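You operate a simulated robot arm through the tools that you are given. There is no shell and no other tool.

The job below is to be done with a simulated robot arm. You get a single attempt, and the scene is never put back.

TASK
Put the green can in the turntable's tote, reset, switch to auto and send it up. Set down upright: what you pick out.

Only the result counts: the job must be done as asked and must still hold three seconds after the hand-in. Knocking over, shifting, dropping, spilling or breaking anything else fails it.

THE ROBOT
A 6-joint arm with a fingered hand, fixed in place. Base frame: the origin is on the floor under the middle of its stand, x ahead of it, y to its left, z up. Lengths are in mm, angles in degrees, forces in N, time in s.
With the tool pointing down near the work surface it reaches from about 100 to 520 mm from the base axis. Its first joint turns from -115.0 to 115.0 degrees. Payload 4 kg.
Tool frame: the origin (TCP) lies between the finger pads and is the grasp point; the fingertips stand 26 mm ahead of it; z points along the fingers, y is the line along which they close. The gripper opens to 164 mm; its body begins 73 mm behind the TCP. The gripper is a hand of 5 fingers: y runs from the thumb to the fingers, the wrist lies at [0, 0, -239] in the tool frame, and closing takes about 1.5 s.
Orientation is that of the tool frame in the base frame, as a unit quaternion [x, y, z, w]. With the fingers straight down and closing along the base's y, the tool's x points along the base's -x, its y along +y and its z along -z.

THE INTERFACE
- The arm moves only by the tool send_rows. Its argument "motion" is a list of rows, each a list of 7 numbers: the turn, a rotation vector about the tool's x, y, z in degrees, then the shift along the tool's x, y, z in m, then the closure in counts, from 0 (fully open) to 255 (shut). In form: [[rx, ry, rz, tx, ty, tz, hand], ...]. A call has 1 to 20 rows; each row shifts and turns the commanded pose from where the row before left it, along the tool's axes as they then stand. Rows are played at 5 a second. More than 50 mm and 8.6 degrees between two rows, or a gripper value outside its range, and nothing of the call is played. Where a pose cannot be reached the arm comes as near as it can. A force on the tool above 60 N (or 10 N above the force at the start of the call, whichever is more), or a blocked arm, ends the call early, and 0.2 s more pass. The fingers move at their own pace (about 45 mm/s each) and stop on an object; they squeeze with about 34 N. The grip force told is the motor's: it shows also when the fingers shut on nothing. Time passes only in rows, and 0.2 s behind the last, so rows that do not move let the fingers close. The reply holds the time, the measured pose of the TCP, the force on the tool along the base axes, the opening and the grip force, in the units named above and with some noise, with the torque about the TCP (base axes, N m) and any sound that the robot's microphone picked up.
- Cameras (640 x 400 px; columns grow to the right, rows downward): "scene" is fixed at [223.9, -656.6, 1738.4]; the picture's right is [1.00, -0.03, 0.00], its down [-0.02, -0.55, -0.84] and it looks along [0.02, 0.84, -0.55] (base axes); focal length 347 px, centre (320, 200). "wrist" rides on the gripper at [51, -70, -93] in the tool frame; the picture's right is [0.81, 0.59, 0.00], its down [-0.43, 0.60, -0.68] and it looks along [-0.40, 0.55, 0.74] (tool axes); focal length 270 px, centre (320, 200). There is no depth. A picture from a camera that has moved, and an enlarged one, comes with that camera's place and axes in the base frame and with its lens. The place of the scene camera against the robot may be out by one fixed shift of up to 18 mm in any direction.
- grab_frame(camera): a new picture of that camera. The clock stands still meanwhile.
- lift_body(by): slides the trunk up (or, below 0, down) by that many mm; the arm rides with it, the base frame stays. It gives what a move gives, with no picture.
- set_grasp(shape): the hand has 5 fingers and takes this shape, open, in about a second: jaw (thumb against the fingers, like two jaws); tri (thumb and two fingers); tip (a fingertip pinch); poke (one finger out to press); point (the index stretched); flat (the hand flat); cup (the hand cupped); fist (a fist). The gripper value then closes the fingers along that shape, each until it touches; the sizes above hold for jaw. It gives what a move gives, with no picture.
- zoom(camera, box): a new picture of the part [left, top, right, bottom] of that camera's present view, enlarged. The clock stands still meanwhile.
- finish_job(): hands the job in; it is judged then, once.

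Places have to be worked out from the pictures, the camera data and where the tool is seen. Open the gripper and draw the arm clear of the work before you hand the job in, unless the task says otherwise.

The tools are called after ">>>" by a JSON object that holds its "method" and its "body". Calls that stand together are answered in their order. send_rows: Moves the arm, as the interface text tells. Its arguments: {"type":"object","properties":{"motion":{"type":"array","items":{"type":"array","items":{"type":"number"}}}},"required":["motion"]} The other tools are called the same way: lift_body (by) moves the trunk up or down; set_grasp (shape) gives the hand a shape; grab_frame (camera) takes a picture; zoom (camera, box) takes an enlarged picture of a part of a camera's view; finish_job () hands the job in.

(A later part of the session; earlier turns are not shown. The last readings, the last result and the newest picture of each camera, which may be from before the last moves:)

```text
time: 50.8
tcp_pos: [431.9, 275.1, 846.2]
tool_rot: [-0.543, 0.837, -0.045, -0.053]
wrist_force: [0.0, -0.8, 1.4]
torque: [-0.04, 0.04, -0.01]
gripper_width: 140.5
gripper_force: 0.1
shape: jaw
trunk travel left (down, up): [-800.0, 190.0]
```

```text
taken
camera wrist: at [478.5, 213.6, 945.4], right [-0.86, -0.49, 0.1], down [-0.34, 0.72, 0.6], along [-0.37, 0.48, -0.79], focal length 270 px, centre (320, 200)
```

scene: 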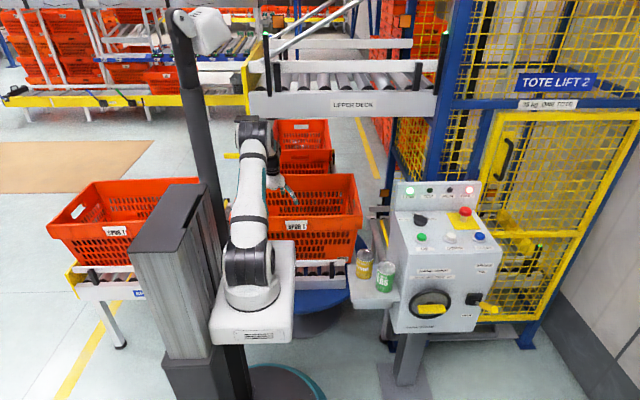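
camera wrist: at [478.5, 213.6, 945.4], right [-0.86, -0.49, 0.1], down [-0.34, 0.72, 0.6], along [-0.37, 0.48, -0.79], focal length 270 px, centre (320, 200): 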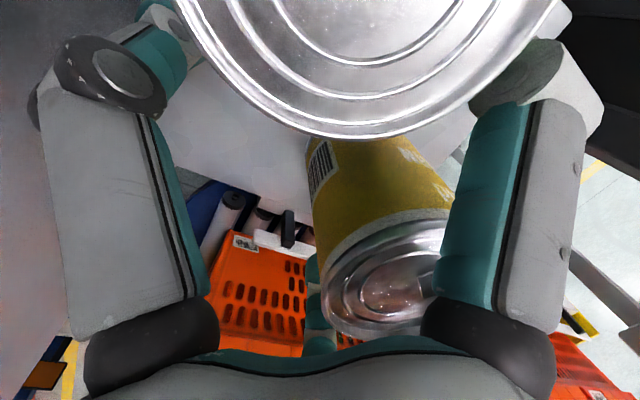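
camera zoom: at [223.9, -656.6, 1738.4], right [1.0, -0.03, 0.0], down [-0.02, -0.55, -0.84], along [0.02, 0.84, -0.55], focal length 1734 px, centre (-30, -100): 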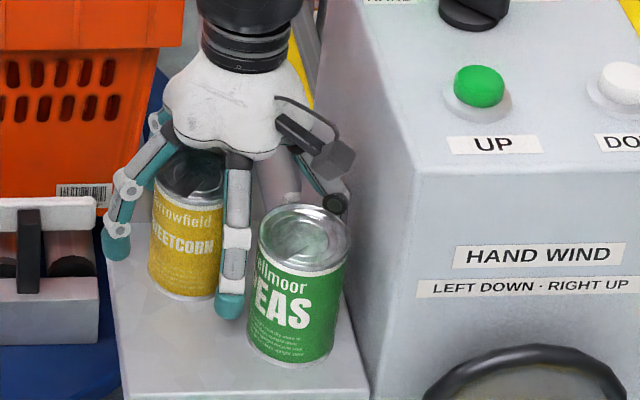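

No contact on the way down, and the thumb is now behind-right of the green can at about 40 mm above the tray. I push gently in the direction (-0.8,-0.6) by 20 mm and check.

>>> {"method": "send_rows", "body": {"motion": [[0, 0, 0, 0.00347, 0.00195, 0.00045, 37], [0, 0, 0, 0.00347, 0.00195, 0.00045, 37], [0, 0, 0, 0.00347, 0.00195, 0.00045, 37], [0, 0, 0, 0.00347, 0.00195, 0.00045, 37], [0, 0, 0, 0.00347, 0.00195, 0.00045, 37], [0, 0, 0, 0, 0, 0, 37]]}}

>>> {"method": "zoom", "body": {"camera": "scene", "box": [350, 220, 430, 300]}}

>>> {"method": "grab_frame", "body": {"camera": "wrist"}}

```text
time: 52.2
tcp_pos: [415.6, 262.3, 846.0]
tool_rot: [-0.543, 0.837, -0.045, -0.053]
wrist_force: [0.0, 0.9, -0.7]
torque: [0.01, -0.05, 0.09]
gripper_width: 140.0
gripper_force: 0.0
shape: jaw
trunk travel left (down, up): [-800.0, 190.0]
```

```text
5.00 times, centred on (390, 260) of scene
camera zoom: at [223.9, -656.6, 1738.4], right [1.0, -0.03, 0.0], down [-0.02, -0.55, -0.84], along [0.02, 0.84, -0.55], focal length 1734 px, centre (-30, -100)
```

zoom: 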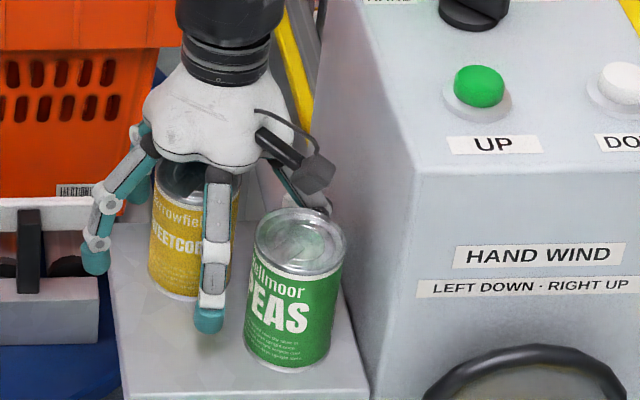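

```text
taken
camera wrist: at [462.7, 200.9, 944.8], right [-0.86, -0.49, 0.1], down [-0.34, 0.72, 0.6], along [-0.37, 0.48, -0.79], focal length 270 px, centre (320, 200)
```

wrist: 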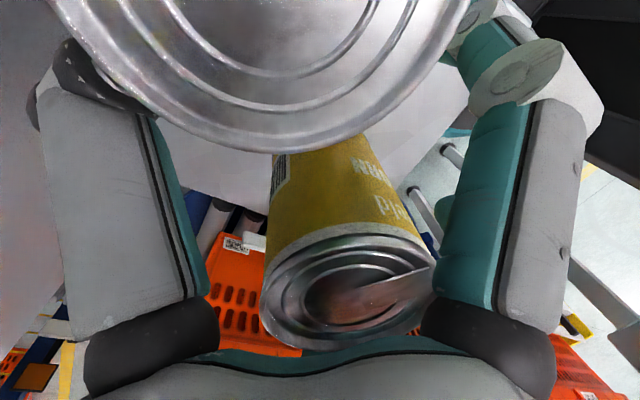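

The can has started to slide, upright, with almost no force, and the sweetcorn can stands clear inside the ring. I push 16 mm further.

>>> {"method": "send_rows", "body": {"motion": [[0, 0, 0, 0.00347, 0.00195, 0.00045, 37], [0, 0, 0, 0.00347, 0.00195, 0.00045, 37], [0, 0, 0, 0.00347, 0.00195, 0.00045, 37], [0, 0, 0, 0.00347, 0.00195, 0.00045, 37], [0, 0, 0, 0, 0, 0, 37]]}}

>>> {"method": "zoom", "body": {"camera": "scene", "box": [350, 220, 430, 300]}}

>>> {"method": "grab_frame", "body": {"camera": "wrist"}}

```text
time: 53.4
tcp_pos: [402.4, 251.9, 846.5]
tool_rot: [-0.543, 0.837, -0.046, -0.053]
wrist_force: [-0.8, 0.2, 0.3]
torque: [0.01, 0.0, 0.07]
gripper_width: 140.4
gripper_force: 0.1
shape: jaw
trunk travel left (down, up): [-800.0, 190.0]
```

```text
5.00 times, centred on (390, 260) of scene
camera zoom: at [223.9, -656.6, 1738.4], right [1.0, -0.03, 0.0], down [-0.02, -0.55, -0.84], along [0.02, 0.84, -0.55], focal length 1734 px, centre (-30, -100)
```

zoom: 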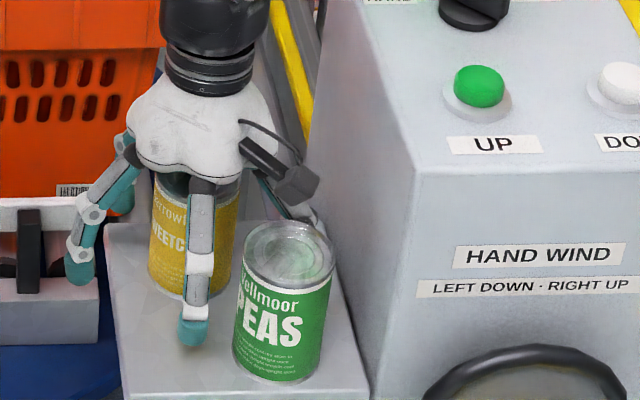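

```text
taken
camera wrist: at [450.1, 190.7, 944.8], right [-0.86, -0.49, 0.1], down [-0.34, 0.72, 0.6], along [-0.37, 0.48, -0.79], focal length 270 px, centre (320, 200)
```

wrist: 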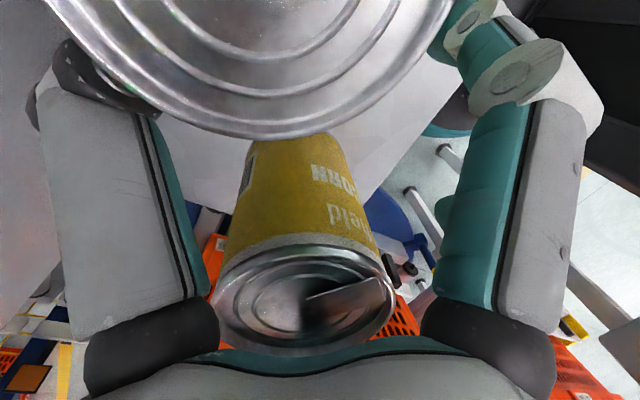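

The can has moved to about (457,185), more towards -y than wanted; there is now room for the thumb on its right side. I back off, turn the ring 13°, and bring the thumb round to the can's right (near (502,188)), keeping the sweetcorn can inside the ring.

>>> {"method": "send_rows", "body": {"motion": [[0, 0, 0, -0.01025, -0.00525, -0.00133, 37], [0, 0, 0, -0.01025, -0.00525, -0.00133, 37], [0, 0, 6.5, 0, 0, 0, 37], [0, 0, 0, -0.00677, -0.00761, -0.00066, 37], [0, 0, 6.5, 0, 0, 0, 37], [0, 0, 0, -0.00276, -0.00945, 0.00011, 37], [0, 0, 0, 0, 0, 0, 37]]}}

>>> {"method": "zoom", "body": {"camera": "scene", "box": [350, 220, 430, 300]}}

>>> {"method": "grab_frame", "body": {"camera": "wrist"}}

```text
time: 55.0
tcp_pos: [440.9, 265.4, 845.1]
tool_rot: [-0.445, 0.893, -0.051, -0.047]
wrist_force: [-0.9, -0.1, 0.3]
torque: [0.0, -0.01, 0.0]
gripper_width: 140.3
gripper_force: 0.1
shape: jaw
trunk travel left (down, up): [-800.0, 190.0]
```

```text
5.00 times, centred on (390, 260) of scene
camera zoom: at [223.9, -656.6, 1738.4], right [1.0, -0.03, 0.0], down [-0.02, -0.55, -0.84], along [0.02, 0.84, -0.55], focal length 1734 px, centre (-30, -100)
```

zoom: 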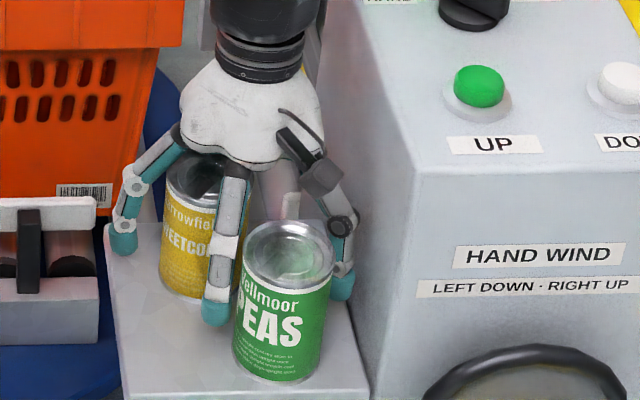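

```text
taken
camera wrist: at [468.8, 196.0, 946.3], right [-0.96, -0.29, 0.08], down [-0.19, 0.79, 0.58], along [-0.23, 0.54, -0.81], focal length 270 px, centre (320, 200)
```

wrist: 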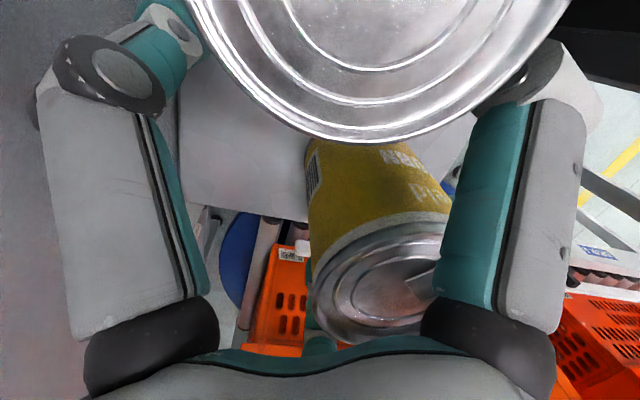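

I must be sure the sweetcorn can has not been touched; I compare its outline closely.

>>> {"method": "zoom", "body": {"camera": "scene", "box": [350, 240, 410, 300]}}

>>> {"method": "zoom", "body": {"camera": "scene", "box": [340, 235, 420, 305]}}

```text
6.67 times, centred on (380, 270) of scene
camera zoom: at [223.9, -656.6, 1738.4], right [1.0, -0.03, 0.0], down [-0.02, -0.55, -0.84], along [0.02, 0.84, -0.55], focal length 2312 px, centre (-80, -267)
```

zoom: 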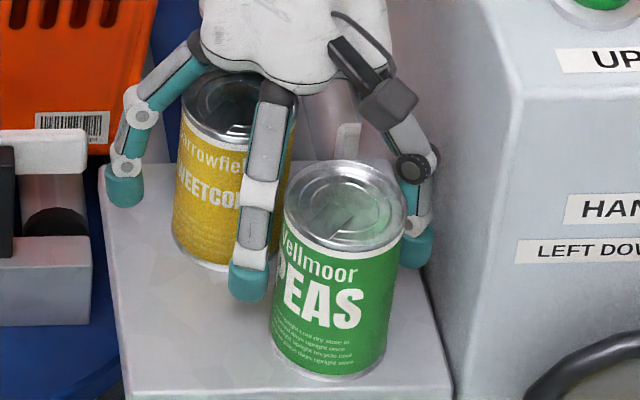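

```text
5.71 times, centred on (380, 270) of scene
camera zoom: at [223.9, -656.6, 1738.4], right [1.0, -0.03, 0.0], down [-0.02, -0.55, -0.84], along [0.02, 0.84, -0.55], focal length 1982 px, centre (-23, -200)
```

zoom: 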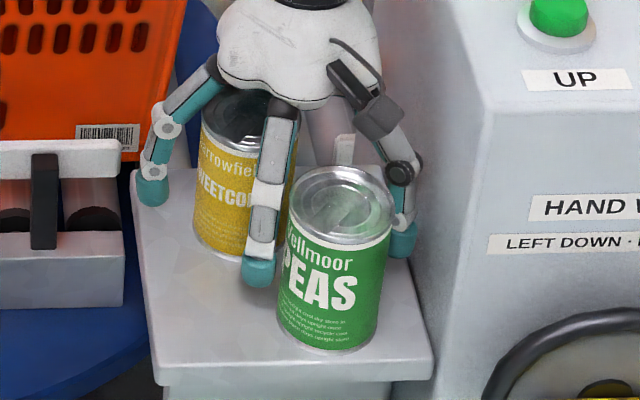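

The sweetcorn can was pushed about 8 mm in +x by the upper part of the left digit; I'll put it back later once the green can is gone. I raise the hand 20 mm so the ring is wider at that can's height, then bring the thumb down the right side of the green can.

>>> {"method": "send_rows", "body": {"motion": [[0, 0, 0, 0.0013, -0.0005, -0.0099, 37], [0, 0, 0, 0.0013, -0.0005, -0.0099, 37], [0, 0, 0, 0.0071, -0.0054, 0.0012, 37], [0, 0, 0, 0.0071, -0.0054, 0.0012, 37], [0, 0, 0, 0.0071, -0.0054, 0.0012, 37], [0, 0, 0, 0, 0, 0, 37]]}}

>>> {"method": "zoom", "body": {"camera": "scene", "box": [340, 235, 420, 305]}}

>>> {"method": "grab_frame", "body": {"camera": "wrist"}}

```text
time: 56.4
tcp_pos: [439.6, 239.1, 866.0]
tool_rot: [-0.445, 0.893, -0.052, -0.048]
wrist_force: [0.3, 0.3, -0.9]
torque: [0.0, 0.02, -0.02]
gripper_width: 140.7
gripper_force: 0.1
shape: jaw
trunk travel left (down, up): [-800.0, 190.0]
```

```text
5.71 times, centred on (380, 270) of scene
camera zoom: at [223.9, -656.6, 1738.4], right [1.0, -0.03, 0.0], down [-0.02, -0.55, -0.84], along [0.02, 0.84, -0.55], focal length 1982 px, centre (-23, -200)
```

zoom: 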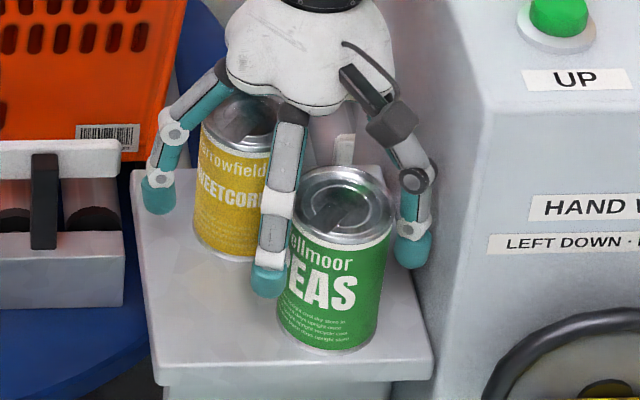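

```text
taken
camera wrist: at [469.0, 168.8, 966.6], right [-0.95, -0.29, 0.08], down [-0.19, 0.79, 0.58], along [-0.23, 0.54, -0.81], focal length 270 px, centre (320, 200)
```

wrist: 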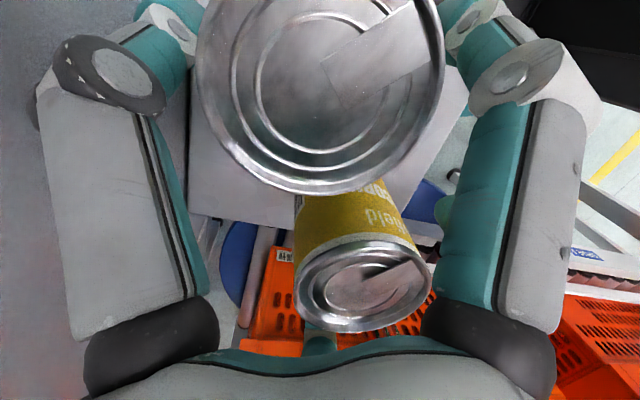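

The thumb now stands right of the green can, the sweetcorn can is free. I push straight to -x by 20 mm.

>>> {"method": "send_rows", "body": {"motion": [[0, 0, 0, 0.0024, 0.0032, 0.00015, 37], [0, 0, 0, 0.0024, 0.0032, 0.00015, 37], [0, 0, 0, 0.0024, 0.0032, 0.00015, 37], [0, 0, 0, 0.0024, 0.0032, 0.00015, 37], [0, 0, 0, 0.0024, 0.0032, 0.00015, 37], [0, 0, 0, 0, 0, 0, 37]]}}

>>> {"method": "zoom", "body": {"camera": "scene", "box": [340, 235, 420, 305]}}

```text
time: 57.8
tcp_pos: [422.1, 236.9, 865.6]
tool_rot: [-0.445, 0.893, -0.051, -0.048]
wrist_force: [0.9, 0.1, -0.3]
torque: [-0.01, -0.02, 0.09]
gripper_width: 140.2
gripper_force: 0.1
shape: jaw
trunk travel left (down, up): [-800.0, 190.0]
```

```text
5.71 times, centred on (380, 270) of scene
camera zoom: at [223.9, -656.6, 1738.4], right [1.0, -0.03, 0.0], down [-0.02, -0.55, -0.84], along [0.02, 0.84, -0.55], focal length 1982 px, centre (-23, -200)
```

zoom: 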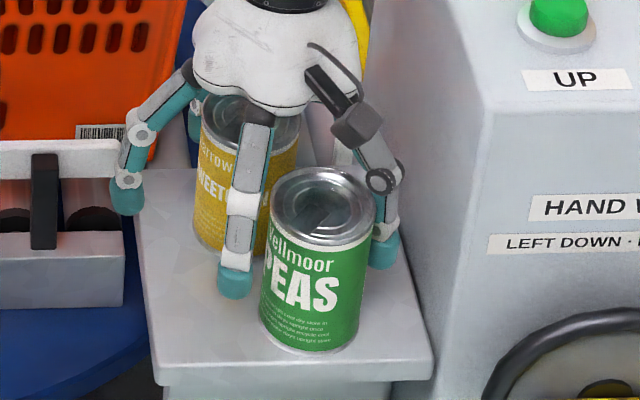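

It slides well and stays upright. I push another 16 mm.

>>> {"method": "send_rows", "body": {"motion": [[0, 0, 0, 0.0024, 0.0032, 0.00015, 37], [0, 0, 0, 0.0024, 0.0032, 0.00015, 37], [0, 0, 0, 0.0024, 0.0032, 0.00015, 37], [0, 0, 0, 0.0024, 0.0032, 0.00015, 37], [0, 0, 0, 0, 0, 0, 37]]}}

>>> {"method": "zoom", "body": {"camera": "scene", "box": [340, 235, 420, 305]}}

>>> {"method": "grab_frame", "body": {"camera": "wrist"}}

```text
time: 59.0
tcp_pos: [404.5, 236.6, 865.7]
tool_rot: [-0.445, 0.893, -0.051, -0.047]
wrist_force: [0.4, -0.1, -0.6]
torque: [-0.01, 0.02, 0.05]
gripper_width: 140.2
gripper_force: 0.1
shape: jaw
trunk travel left (down, up): [-800.0, 190.0]
```

```text
5.71 times, centred on (380, 270) of scene
camera zoom: at [223.9, -656.6, 1738.4], right [1.0, -0.03, 0.0], down [-0.02, -0.55, -0.84], along [0.02, 0.84, -0.55], focal length 1982 px, centre (-23, -200)
```

zoom: 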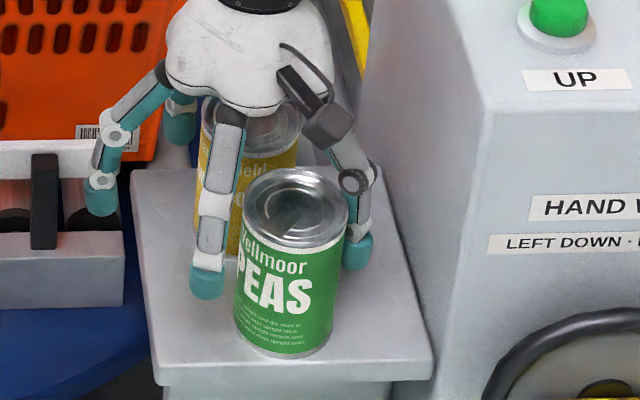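

```text
taken
camera wrist: at [433.0, 168.2, 966.8], right [-0.95, -0.29, 0.08], down [-0.19, 0.79, 0.58], along [-0.23, 0.54, -0.81], focal length 270 px, centre (320, 200)
```

wrist: 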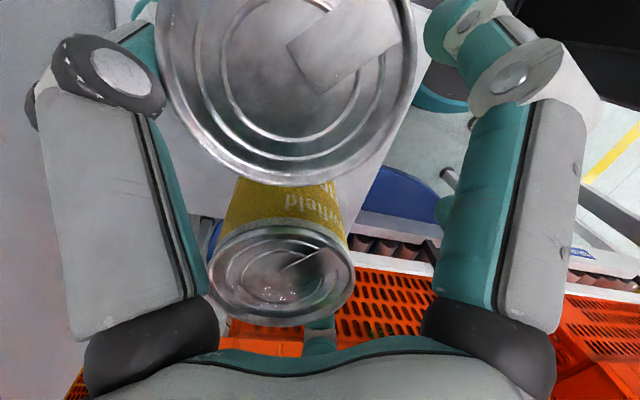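

The green can now stands at about (430,180), well clear of the box. I back the thumb off, lift straight out, straighten the hand and return to the earlier viewing pose to measure both cans.

>>> {"method": "send_rows", "body": {"motion": [[0, 0, 0, -0.0024, -0.0032, -0.00015, 37], [0, 0, 0, -0.0024, -0.0032, -0.00015, 37], [0, 0, 0, 0.0039, -0.0015, -0.0297, 37], [0, 0, 0, 0.0052, -0.002, -0.0396, 37], [0, 0, 0, 0.0052, -0.002, -0.0396, 37], [0, 0, 0, 0.0052, -0.002, -0.0396, 37], [-2.87, -7.47, 0, 0, 0, 0, 37], [0, 0, 6, 0, 0, 0, 37], [0, 0, 0, 0.0151, -0.0296, -0.025, 37], [0, 0, 0, 0.0151, -0.0296, -0.025, 37], [0, 0, 0, 0.0151, -0.0296, -0.025, 37], [0, 0, 0, 0.0151, -0.0296, -0.025, 37], [0, 0, 0, 0.0151, -0.0296, -0.025, 37], [0, 0, 0, 0, 0, 0, 37]]}}

>>> {"method": "grab_frame", "body": {"camera": "wrist"}}

>>> {"method": "zoom", "body": {"camera": "wrist", "box": [220, 60, 420, 200]}}

>>> {"method": "zoom", "body": {"camera": "scene", "box": [340, 235, 420, 305]}}

```text
time: 62.0
tcp_pos: [470.6, 84.3, 1140.1]
tool_rot: [-0.399, 0.917, 0.0, 0.0]
wrist_force: [-0.1, 0.3, 0.9]
torque: [0.0, 0.03, 0.01]
gripper_width: 140.4
gripper_force: 0.1
shape: jaw
trunk travel left (down, up): [-800.0, 190.0]
```

```text
taken
camera wrist: at [485.4, -0.4, 1232.5], right [-0.98, -0.19, 0.0], down [-0.14, 0.72, 0.68], along [-0.13, 0.66, -0.74], focal length 270 px, centre (320, 200)
```

wrist: 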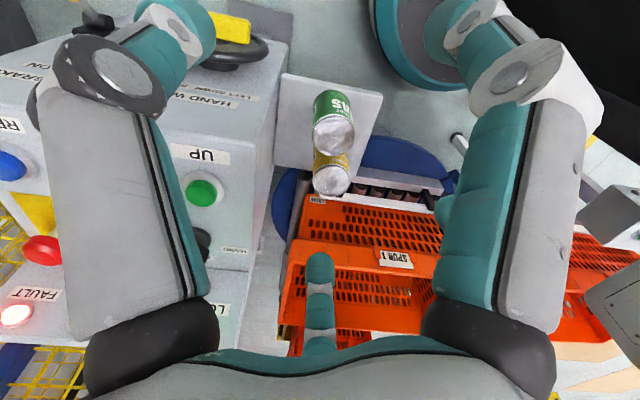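

```text
2.86 times, centred on (320, 130) of wrist
camera zoom: at [485.4, -0.4, 1232.5], right [-0.98, -0.19, 0.0], down [-0.14, 0.72, 0.68], along [-0.13, 0.66, -0.74], focal length 772 px, centre (320, 400)
```

zoom: 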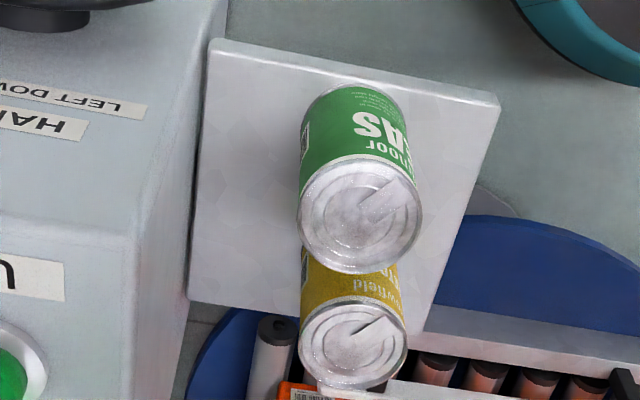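

```text
5.71 times, centred on (380, 270) of scene
camera zoom: at [223.9, -656.6, 1738.4], right [1.0, -0.03, 0.0], down [-0.02, -0.55, -0.84], along [0.02, 0.84, -0.55], focal length 1982 px, centre (-23, -200)
```

zoom: 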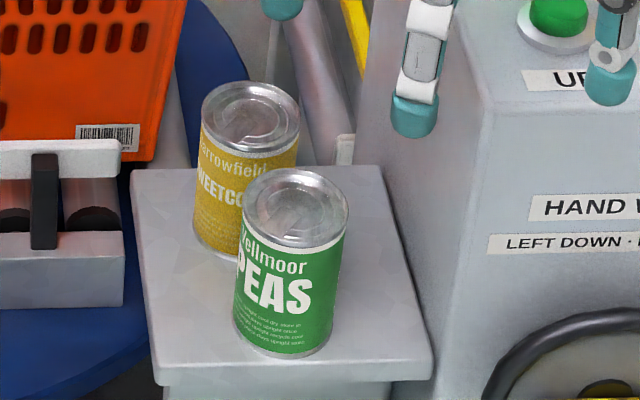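

Measured: green can (430,183), sweetcorn can (415.5,265), i.e. moved about +8 mm in x. The green can now has room all round; I turn the hand so the digits straddle it (nothing facing the other can), and come down to z≈960 above it.

>>> {"method": "send_rows", "body": {"motion": [[0, 0, 7.4, 0, 0, 0, 121], [0, 0, 7.4, 0, 0, 0, 121], [0, 0, 7.4, 0, 0, 0, 121], [0, 0, 7.4, 0, 0, 0, 121], [0, 0, 7.4, 0, 0, 0, 121], [0, 0, 0, 0.0076, 0.0347, 0, 121], [0, 0, 0, 0.0076, 0.0347, 0, 121], [0, 0, 0, 0.0076, 0.0347, 0, 121], [0, 0, 0, 0, 0, 0.045, 121], [0, 0, 0, 0, 0, 0.045, 121], [0, 0, 0, 0, 0, 0.045, 121], [0, 0, 0, 0, 0, 0.045, 121], [0, 0, 0, 0, 0, 0, 121]]}}

>>> {"method": "grab_frame", "body": {"camera": "wrist"}}

>>> {"method": "zoom", "body": {"camera": "scene", "box": [340, 215, 420, 305]}}

```text
time: 64.8
tcp_pos: [430.1, 180.2, 958.8]
tool_rot: [-0.087, 0.996, 0.0, 0.0]
wrist_force: [-0.4, 0.0, -0.6]
torque: [-0.02, -0.02, 0.01]
gripper_width: 86.7
gripper_force: 0.1
shape: jaw
trunk travel left (down, up): [-800.0, 190.0]
```

```text
taken
camera wrist: at [392.4, 102.7, 1050.9], right [-0.9, 0.44, 0.0], down [0.32, 0.66, 0.68], along [0.3, 0.61, -0.74], focal length 270 px, centre (320, 200)
```

wrist: 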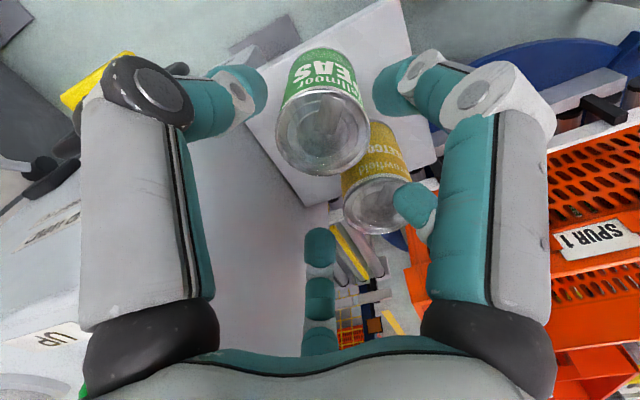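

```text
4.44 times, centred on (380, 260) of scene
camera zoom: at [223.9, -656.6, 1738.4], right [1.0, -0.03, 0.0], down [-0.02, -0.55, -0.84], along [0.02, 0.84, -0.55], focal length 1541 px, centre (53, -67)
```

zoom: 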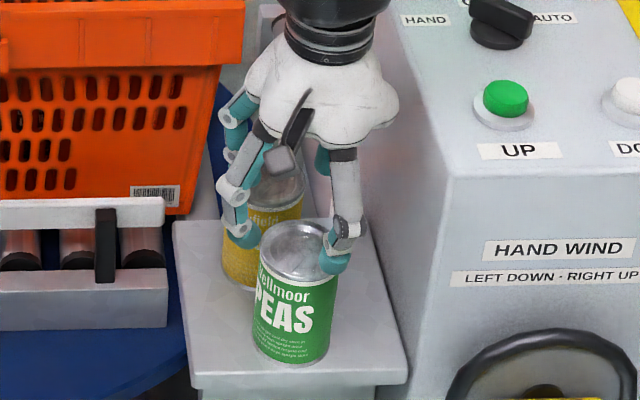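

The can's centre reads (430,182.5); I correct 2 mm and descend to grasp height in small steps.

>>> {"method": "send_rows", "body": {"motion": [[0, 0, 0, -0.0003, 0.002, 0.02, 121], [0, 0, 0, 0, 0, 0.02, 121], [0, 0, 0, 0, 0, 0.02, 121], [0, 0, 0, 0, 0, 0.02, 121], [0, 0, 0, 0, 0, 0, 121]]}}

>>> {"method": "grab_frame", "body": {"camera": "wrist"}}

>>> {"method": "zoom", "body": {"camera": "scene", "box": [340, 235, 420, 305]}}

```text
time: 66.0
tcp_pos: [429.1, 182.4, 879.7]
tool_rot: [-0.086, 0.996, 0.0, 0.0]
wrist_force: [1.0, 0.0, 0.3]
torque: [0.01, 0.01, 0.01]
gripper_width: 86.7
gripper_force: 0.0
shape: jaw
trunk travel left (down, up): [-800.0, 190.0]
```

```text
taken
camera wrist: at [391.6, 105.6, 971.7], right [-0.9, 0.44, 0.0], down [0.32, 0.66, 0.68], along [0.3, 0.61, -0.74], focal length 270 px, centre (320, 200)
```

wrist: 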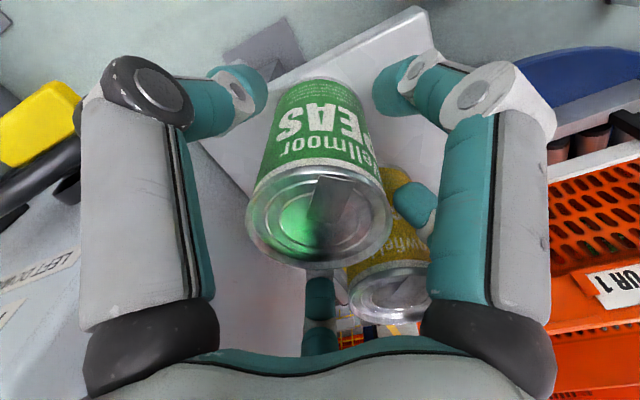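

```text
5.71 times, centred on (380, 270) of scene
camera zoom: at [223.9, -656.6, 1738.4], right [1.0, -0.03, 0.0], down [-0.02, -0.55, -0.84], along [0.02, 0.84, -0.55], focal length 1982 px, centre (-23, -200)
```

zoom: 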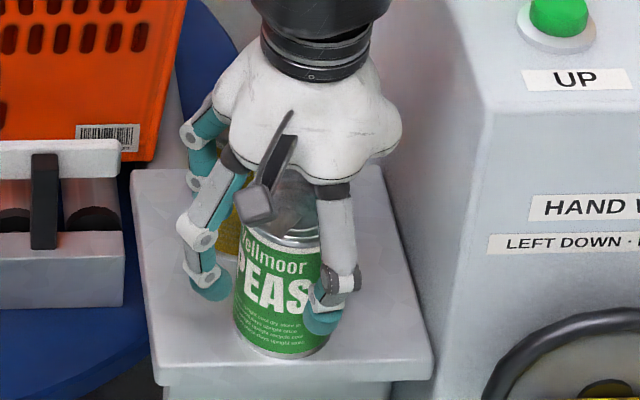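

The can sits in the ring with no contact. I close the hand on it.

>>> {"method": "send_rows", "body": {"motion": [[0, 0, 0, 0, 0, 0, 160], [0, 0, 0, 0, 0, 0, 180], [0, 0, 0, 0, 0, 0, 255], [0, 0, 0, 0, 0, 0, 255], [0, 0, 0, 0, 0, 0, 255], [0, 0, 0, 0, 0, 0, 255], [0, 0, 0, 0, 0, 0, 255], [0, 0, 0, 0, 0, 0, 255]]}}

>>> {"method": "grab_frame", "body": {"camera": "wrist"}}

>>> {"method": "zoom", "body": {"camera": "scene", "box": [340, 235, 420, 305]}}

```text
time: 67.8
tcp_pos: [429.2, 183.2, 879.9]
tool_rot: [-0.087, 0.996, -0.001, 0.0]
wrist_force: [0.7, 0.1, -0.4]
torque: [-0.01, 0.0, 0.01]
gripper_width: 53.2
gripper_force: 33.9
shape: jaw
trunk travel left (down, up): [-800.0, 190.0]
```

```text
taken
camera wrist: at [391.8, 105.6, 971.8], right [-0.9, 0.44, 0.0], down [0.32, 0.66, 0.68], along [0.3, 0.61, -0.74], focal length 270 px, centre (320, 200)
```

wrist: 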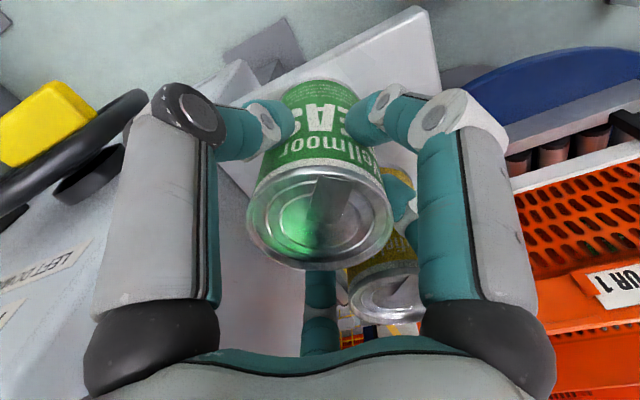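

```text
5.71 times, centred on (380, 270) of scene
camera zoom: at [223.9, -656.6, 1738.4], right [1.0, -0.03, 0.0], down [-0.02, -0.55, -0.84], along [0.02, 0.84, -0.55], focal length 1982 px, centre (-23, -200)
```

zoom: 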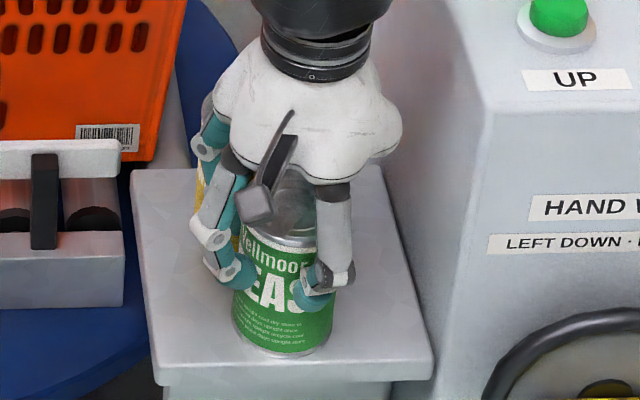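

The grip holds with 34 N. I lift 30 mm and check.

>>> {"method": "send_rows", "body": {"motion": [[0, 0, 0, 0, 0, -0.01, 255], [0, 0, 0, 0, 0, -0.01, 255], [0, 0, 0, 0, 0, -0.01, 255], [0, 0, 0, 0, 0, 0, 255]]}}

>>> {"method": "zoom", "body": {"camera": "scene", "box": [340, 225, 420, 305]}}

>>> {"method": "grab_frame", "body": {"camera": "wrist"}}

```text
time: 68.8
tcp_pos: [428.7, 183.0, 910.3]
tool_rot: [-0.088, 0.996, 0.0, 0.0]
wrist_force: [1.2, -0.1, -3.4]
torque: [0.0, 0.03, 0.0]
gripper_width: 53.0
gripper_force: 33.7
shape: jaw
trunk travel left (down, up): [-800.0, 190.0]
```

```text
5.00 times, centred on (380, 265) of scene
camera zoom: at [223.9, -656.6, 1738.4], right [1.0, -0.03, 0.0], down [-0.02, -0.55, -0.84], along [0.02, 0.84, -0.55], focal length 1734 px, centre (20, -125)
```

zoom: 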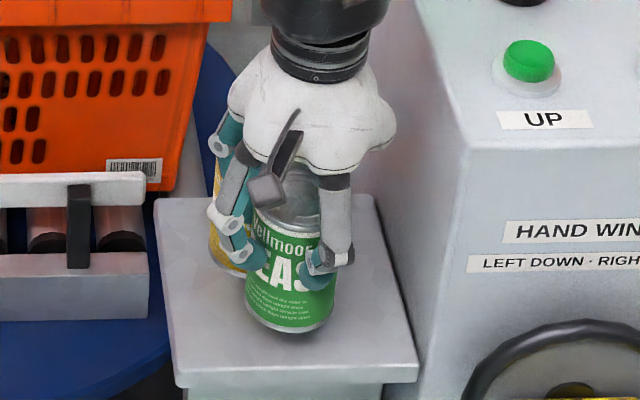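

```text
taken
camera wrist: at [390.9, 105.7, 1002.5], right [-0.9, 0.44, 0.0], down [0.32, 0.66, 0.68], along [0.3, 0.61, -0.74], focal length 270 px, centre (320, 200)
```

wrist: 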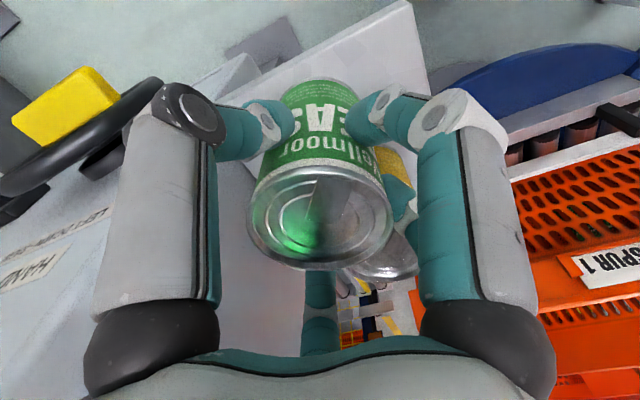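

The can hangs upright in the grip (about 3.4 N). I lift it higher, carry it away from the panel and turn the hand for the tote.

>>> {"method": "send_rows", "body": {"motion": [[0, 0, 0, 0, 0, -0.03, 255], [0, 0, 0, 0, 0, -0.04, 255], [0, 0, 0, 0, 0, -0.04, 255], [0, 0, 0, 0, 0, -0.04, 255], [0, 0, 0, 0.0302, 0.0352, 0, 255], [0, 0, 0, 0.0302, 0.0352, 0, 255], [0, 0, 0, 0.0302, 0.0352, 0, 255], [0, 0, 0, 0.0302, 0.0352, 0, 255], [0, 0, 0, 0.0302, 0.0352, 0, 255], [0, 0, 8, 0, 0, 0, 255], [0, 0, 8, 0, 0, 0, 255], [0, 0, 8, 0, 0, 0, 255], [0, 0, 0, 0, 0, 0, 255]]}}

>>> {"method": "lift_body", "body": {"by": -150}}

>>> {"method": "grab_frame", "body": {"camera": "wrist"}}

>>> {"method": "grab_frame", "body": {"camera": "scene"}}

```text
time: 71.6
tcp_pos: [249.9, 330.4, 1060.2]
tool_rot: [0.122, 0.993, 0.0, 0.0]
wrist_force: [-0.5, 0.1, -3.6]
torque: [-0.02, 0.0, 0.0]
gripper_width: 52.9
gripper_force: 34.0
shape: jaw
trunk travel left (down, up): [-800.0, 190.0]
```

```text
time: 73.4
tcp_pos: [250.2, 328.7, 910.8]
tool_rot: [0.122, 0.993, 0.0, 0.0]
wrist_force: [0.4, -0.3, -3.2]
torque: [0.02, 0.02, 0.03]
gripper_width: 52.7
gripper_force: 33.8
shape: jaw
trunk travel left (down, up): [-650.0, 340.0]
```

```text
taken
camera wrist: at [184.1, 274.3, 1002.3], right [-0.64, 0.77, 0.0], down [0.56, 0.47, 0.68], along [0.52, 0.43, -0.74], focal length 270 px, centre (320, 200)
```

wrist: 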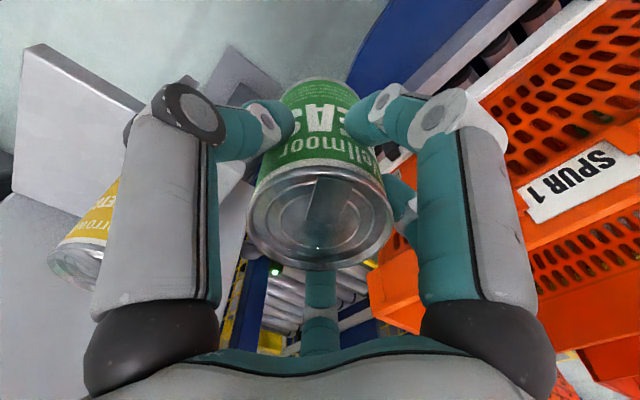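

```text
taken
```

scene: 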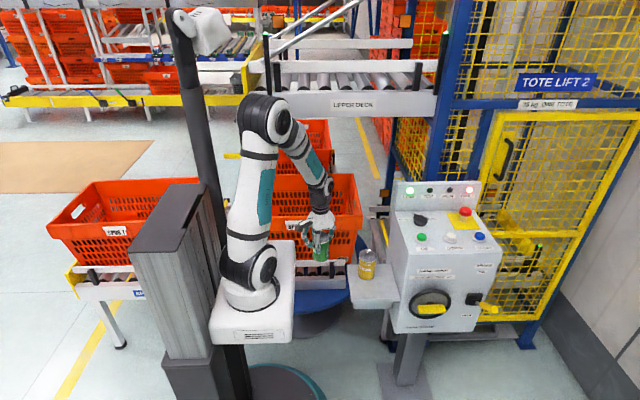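

Grip steady. I raise the arm and lower the trunk further so the forearm will pass well under the upper deck.

>>> {"method": "send_rows", "body": {"motion": [[0, 0, 0, 0, 0, -0.04, 255], [0, 0, 0, 0, 0, -0.04, 255], [0, 0, 0, 0, 0, -0.03, 255], [0, 0, 0, 0, 0, 0, 255]]}}

>>> {"method": "lift_body", "body": {"by": -150}}

>>> {"method": "send_rows", "body": {"motion": [[0, 0, 0, 0, 0, -0.035, 255], [0, 0, 0, 0, 0, -0.035, 255], [0, 0, 0, 0, 0, -0.02, 255], [0, 0, 0, 0, 0, 0, 255]]}}

>>> {"method": "grab_frame", "body": {"camera": "scene"}}

```text
time: 74.4
tcp_pos: [250.0, 330.4, 1022.8]
tool_rot: [0.121, 0.993, -0.001, 0.0]
wrist_force: [0.7, -0.5, -3.3]
torque: [0.01, 0.01, 0.0]
gripper_width: 53.0
gripper_force: 34.1
shape: jaw
trunk travel left (down, up): [-650.0, 340.0]
```

```text
time: 76.1
tcp_pos: [250.0, 330.5, 870.9]
tool_rot: [0.122, 0.992, -0.001, 0.0]
wrist_force: [-0.5, -0.1, -2.1]
torque: [-0.02, -0.01, 0.02]
gripper_width: 52.9
gripper_force: 34.3
shape: jaw
trunk travel left (down, up): [-500.0, 490.0]
```

```text
time: 77.1
tcp_pos: [249.5, 328.9, 961.2]
tool_rot: [0.122, 0.993, 0.0, 0.0]
wrist_force: [0.1, -0.2, -3.0]
torque: [-0.03, -0.01, -0.02]
gripper_width: 52.7
gripper_force: 33.8
shape: jaw
trunk travel left (down, up): [-500.0, 490.0]
```

```text
taken
```

scene: 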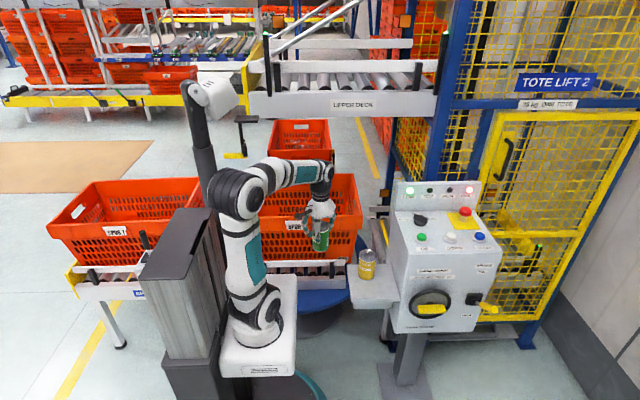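

The arm is low enough now. I carry the can towards the tote at z≈961 (can's foot ≈868, rim 825), in two stages.

>>> {"method": "send_rows", "body": {"motion": [[0, 0, 0, 0.02428, 0.04021, 0, 255], [0, 0, 0, 0.02428, 0.04021, 0, 255], [0, 0, 0, 0.02428, 0.04021, 0, 255], [0, 0, 0, 0.02428, 0.04021, 0, 255], [0, 0, 0, 0.02428, 0.04021, 0, 255], [0, 0, 0, 0, 0, 0, 255]]}}

>>> {"method": "grab_frame", "body": {"camera": "scene"}}

>>> {"method": "grab_frame", "body": {"camera": "wrist"}}

```text
time: 78.5
tcp_pos: [179.5, 556.3, 960.3]
tool_rot: [0.123, 0.992, 0.001, 0.001]
wrist_force: [-0.5, -0.3, -3.8]
torque: [-0.03, 0.0, 0.03]
gripper_width: 52.8
gripper_force: 34.0
shape: jaw
trunk travel left (down, up): [-500.0, 490.0]
```

```text
taken
```

scene: 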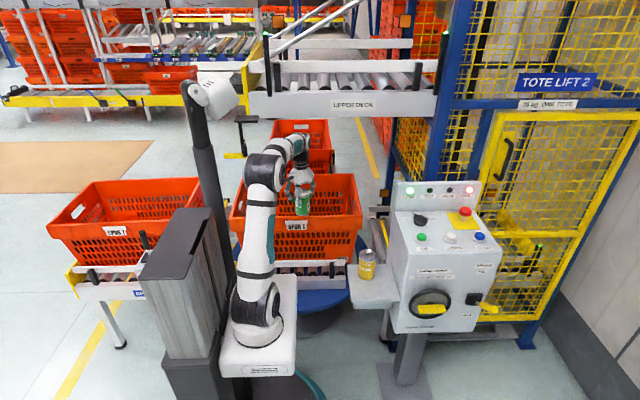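

```text
taken
camera wrist: at [113.9, 500.6, 1053.0], right [-0.64, 0.77, 0.0], down [0.56, 0.47, 0.68], along [0.52, 0.43, -0.74], focal length 270 px, centre (320, 200)
```

wrist: 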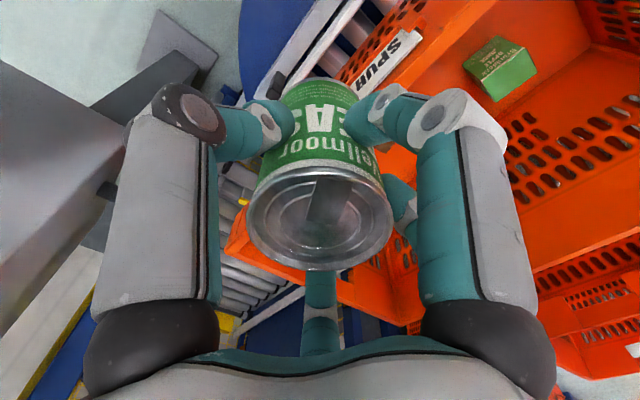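

I look closely at the juice box from this side to fix its place before lowering the can.

>>> {"method": "zoom", "body": {"camera": "wrist", "box": [420, 0, 600, 140]}}

```text
2.86 times, centred on (510, 70) of wrist
camera zoom: at [113.9, 500.6, 1053.0], right [-0.64, 0.77, 0.0], down [0.56, 0.47, 0.68], along [0.52, 0.43, -0.74], focal length 772 px, centre (-223, 571)
```

zoom: 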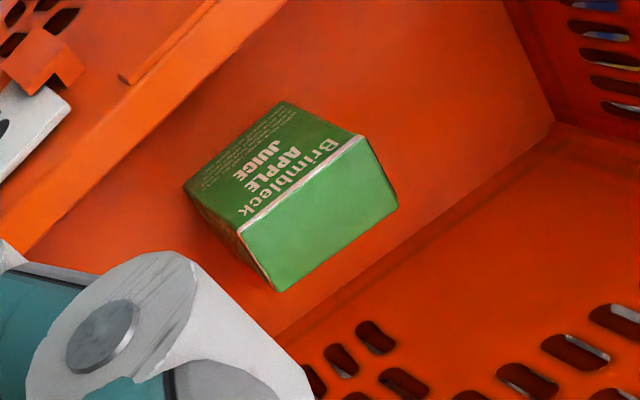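

The juice box stands at x 2–66, y 805–854, top z≈599, so the spot (125,731) is clear by ~90 mm of both things. I move over it.

>>> {"method": "send_rows", "body": {"motion": [[0, 0, 0, 0.0239, 0.03895, 0, 255], [0, 0, 0, 0.0239, 0.03895, 0, 255], [0, 0, 0, 0.0239, 0.03895, 0, 255], [0, 0, 0, 0.0239, 0.03895, 0, 255], [0, 0, 0, 0, 0, 0, 255]]}}

>>> {"method": "grab_frame", "body": {"camera": "scene"}}

>>> {"method": "grab_frame", "body": {"camera": "wrist"}}

```text
time: 79.7
tcp_pos: [122.2, 686.9, 928.4]
tool_rot: [0.122, 0.993, 0.006, 0.0]
wrist_force: [-0.2, 0.5, -1.8]
torque: [0.01, 0.02, -0.01]
gripper_width: 52.7
gripper_force: 33.8
shape: jaw
out of reach, approached as far as the arm can: row 3, 4
trunk travel left (down, up): [-500.0, 490.0]
```

```text
taken
```

scene: 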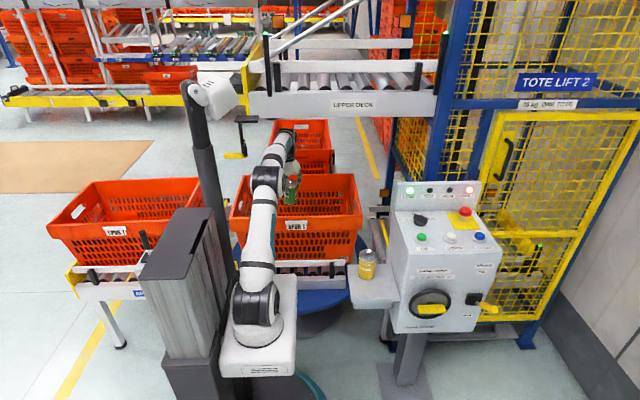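

```text
taken
camera wrist: at [56.6, 630.7, 1019.7], right [-0.64, 0.77, 0.01], down [0.56, 0.46, 0.68], along [0.52, 0.44, -0.73], focal length 270 px, centre (320, 200)
```

wrist: 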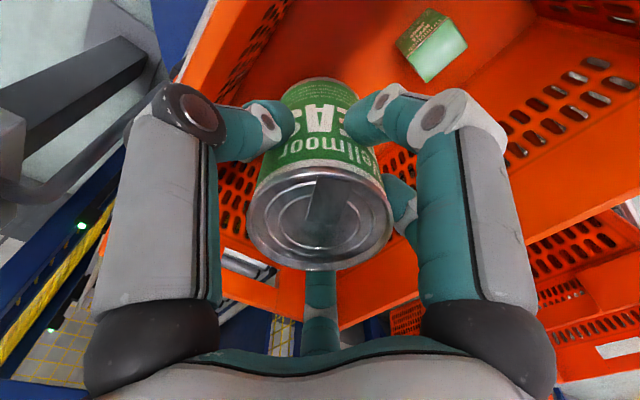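

The arm ran out of reach at (122,687,928) because the wrist stood too high above the shoulder. I draw back a little; then I'll use the trunk itself for the vertical part, with a spot nearer to the base, about (95,690).

>>> {"method": "send_rows", "body": {"motion": [[0, 0, 0, -0.0164, -0.0345, 0, 255], [0, 0, 0, -0.0164, -0.0345, 0, 255], [0, 0, 0, -0.0164, -0.0345, 0, 255], [0, 0, 0, -0.0164, -0.0345, 0, 255], [0, 0, 0, 0, 0, 0, 255]]}}

```text
time: 80.9
tcp_pos: [148.9, 537.0, 929.9]
tool_rot: [0.122, 0.993, 0.001, 0.0]
wrist_force: [0.1, 0.4, -3.1]
torque: [0.02, -0.01, -0.01]
gripper_width: 52.6
gripper_force: 33.9
shape: jaw
trunk travel left (down, up): [-500.0, 490.0]
```

I retreat a bit more, clear of the deck, then raise the trunk 190 mm and bring the hand back down to z≈945 relative to it.

>>> {"method": "send_rows", "body": {"motion": [[0, 0, 0, -0.0208, -0.0418, 0, 255], [0, 0, 0, -0.0208, -0.0418, 0, 255], [0, 0, 0, -0.0208, -0.0418, 0, 255], [0, 0, 0, 0, 0, 0, 255]]}}

>>> {"method": "lift_body", "body": {"by": 190}}

>>> {"method": "send_rows", "body": {"motion": [[0, 0, 0, 0, 0, 0.045, 255], [0, 0, 0, 0, 0, 0.045, 255], [0, 0, 0, 0, 0, 0.045, 255], [0, 0, 0, 0, 0, 0.04, 255], [0, 0, 0, 0, 0, 0, 255]]}}

>>> {"method": "grab_frame", "body": {"camera": "scene"}}

```text
time: 81.9
tcp_pos: [182.8, 399.9, 928.9]
tool_rot: [0.123, 0.992, 0.0, 0.0]
wrist_force: [0.3, -0.6, -2.9]
torque: [-0.02, 0.02, -0.01]
gripper_width: 52.7
gripper_force: 34.4
shape: jaw
trunk travel left (down, up): [-500.0, 490.0]
```

```text
time: 84.0
tcp_pos: [181.6, 401.6, 1119.5]
tool_rot: [0.122, 0.992, 0.0, 0.0]
wrist_force: [0.4, 1.0, -2.5]
torque: [0.04, -0.01, -0.02]
gripper_width: 53.0
gripper_force: 33.9
shape: jaw
trunk travel left (down, up): [-690.0, 300.0]
```

```text
time: 85.2
tcp_pos: [181.3, 401.3, 943.5]
tool_rot: [0.121, 0.993, 0.0, 0.001]
wrist_force: [0.4, -0.1, -3.2]
torque: [-0.03, 0.0, 0.0]
gripper_width: 52.8
gripper_force: 33.9
shape: jaw
trunk travel left (down, up): [-690.0, 300.0]
```

```text
taken
```

scene: 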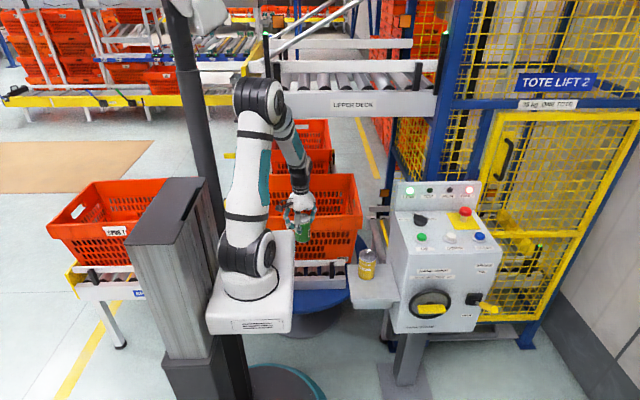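

I set the shoulder height so that both the entry over the rim and the final low pose stay within reach and the forearm clears deck and rim: trunk down 60, hand back up to z≈930, and turn the hand so a gap between digits faces the tote's front wall.

>>> {"method": "lift_body", "body": {"by": -60}}

>>> {"method": "send_rows", "body": {"motion": [[0, 0, 0, 0, 0, -0.025, 255], [0, 0, 0, 0, 0, -0.025, 255], [0, 0, 7.4, 0, 0, 0, 255], [0, 0, 7.3, 0, 0, 0, 255], [0, 0, 7.3, 0, 0, 0, 255], [0, 0, 0, 0, 0, 0, 255]]}}

```text
time: 86.2
tcp_pos: [181.9, 401.1, 884.2]
tool_rot: [0.122, 0.993, 0.0, 0.0]
wrist_force: [-0.2, 0.1, -2.3]
torque: [-0.01, 0.0, 0.01]
gripper_width: 52.5
gripper_force: 33.8
shape: jaw
trunk travel left (down, up): [-630.0, 360.0]
```

```text
time: 87.6
tcp_pos: [181.3, 402.5, 933.5]
tool_rot: [0.31, 0.951, 0.0, 0.0]
wrist_force: [-0.1, -0.4, -3.4]
torque: [0.0, 0.01, -0.01]
gripper_width: 52.7
gripper_force: 33.6
shape: jaw
trunk travel left (down, up): [-630.0, 360.0]
```

Now out over the tote to (60,704) at z≈933.

>>> {"method": "send_rows", "body": {"motion": [[0, 0, 0, 0.0394, 0.02461, 0, 255], [0, 0, 0, 0.0394, 0.02461, 0, 255], [0, 0, 0, 0.0394, 0.02461, 0, 255], [0, 0, 0, 0.0394, 0.02461, 0, 255], [0, 0, 0, 0.0394, 0.02461, 0, 255], [0, 0, 0, 0.0394, 0.02461, 0, 255], [0, 0, 0, 0.0394, 0.02461, 0, 255], [0, 0, 0, 0, 0, 0, 255]]}}

>>> {"method": "grab_frame", "body": {"camera": "scene"}}

>>> {"method": "grab_frame", "body": {"camera": "wrist"}}

```text
time: 89.4
tcp_pos: [59.3, 703.0, 936.2]
tool_rot: [0.31, 0.951, -0.001, 0.0]
wrist_force: [-0.2, -0.3, -3.2]
torque: [0.03, 0.01, -0.01]
gripper_width: 52.3
gripper_force: 34.0
shape: jaw
trunk travel left (down, up): [-630.0, 360.0]
```

```text
taken
```

scene: 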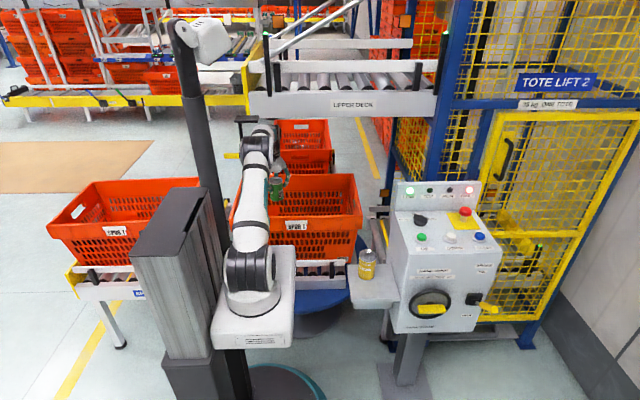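

```text
taken
camera wrist: at [-22.7, 676.4, 1028.3], right [-0.31, 0.95, 0.0], down [0.7, 0.23, 0.68], along [0.64, 0.21, -0.74], focal length 270 px, centre (320, 200)
```

wrist: 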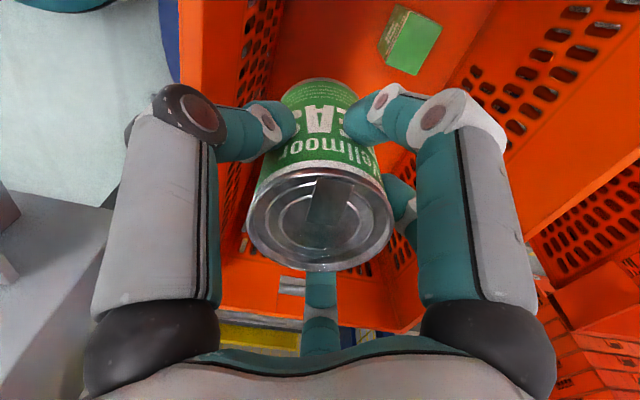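

Reached without trouble and everything is clear. I lower the trunk 120 mm to take the can down into the tote.

>>> {"method": "lift_body", "body": {"by": -120}}

>>> {"method": "grab_frame", "body": {"camera": "scene"}}

>>> {"method": "grab_frame", "body": {"camera": "wrist"}}

```text
time: 90.9
tcp_pos: [58.8, 702.9, 816.2]
tool_rot: [0.309, 0.951, 0.0, 0.0]
wrist_force: [0.3, 0.4, -4.1]
torque: [-0.01, -0.01, -0.01]
gripper_width: 52.2
gripper_force: 33.8
shape: jaw
trunk travel left (down, up): [-510.0, 480.0]
```

```text
taken
```

scene: 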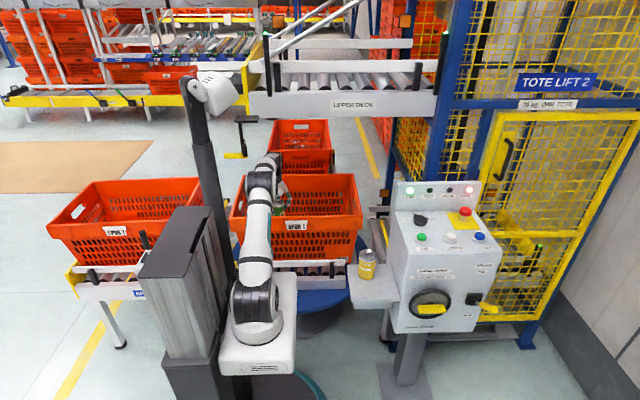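

```text
taken
camera wrist: at [-22.5, 676.5, 908.5], right [-0.31, 0.95, 0.0], down [0.7, 0.23, 0.68], along [0.64, 0.21, -0.74], focal length 270 px, centre (320, 200)
```

wrist: 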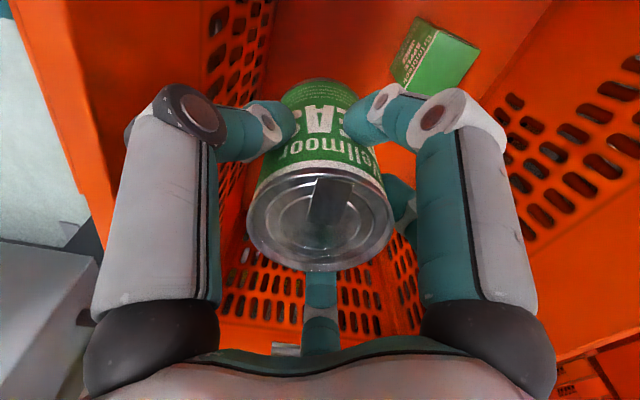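

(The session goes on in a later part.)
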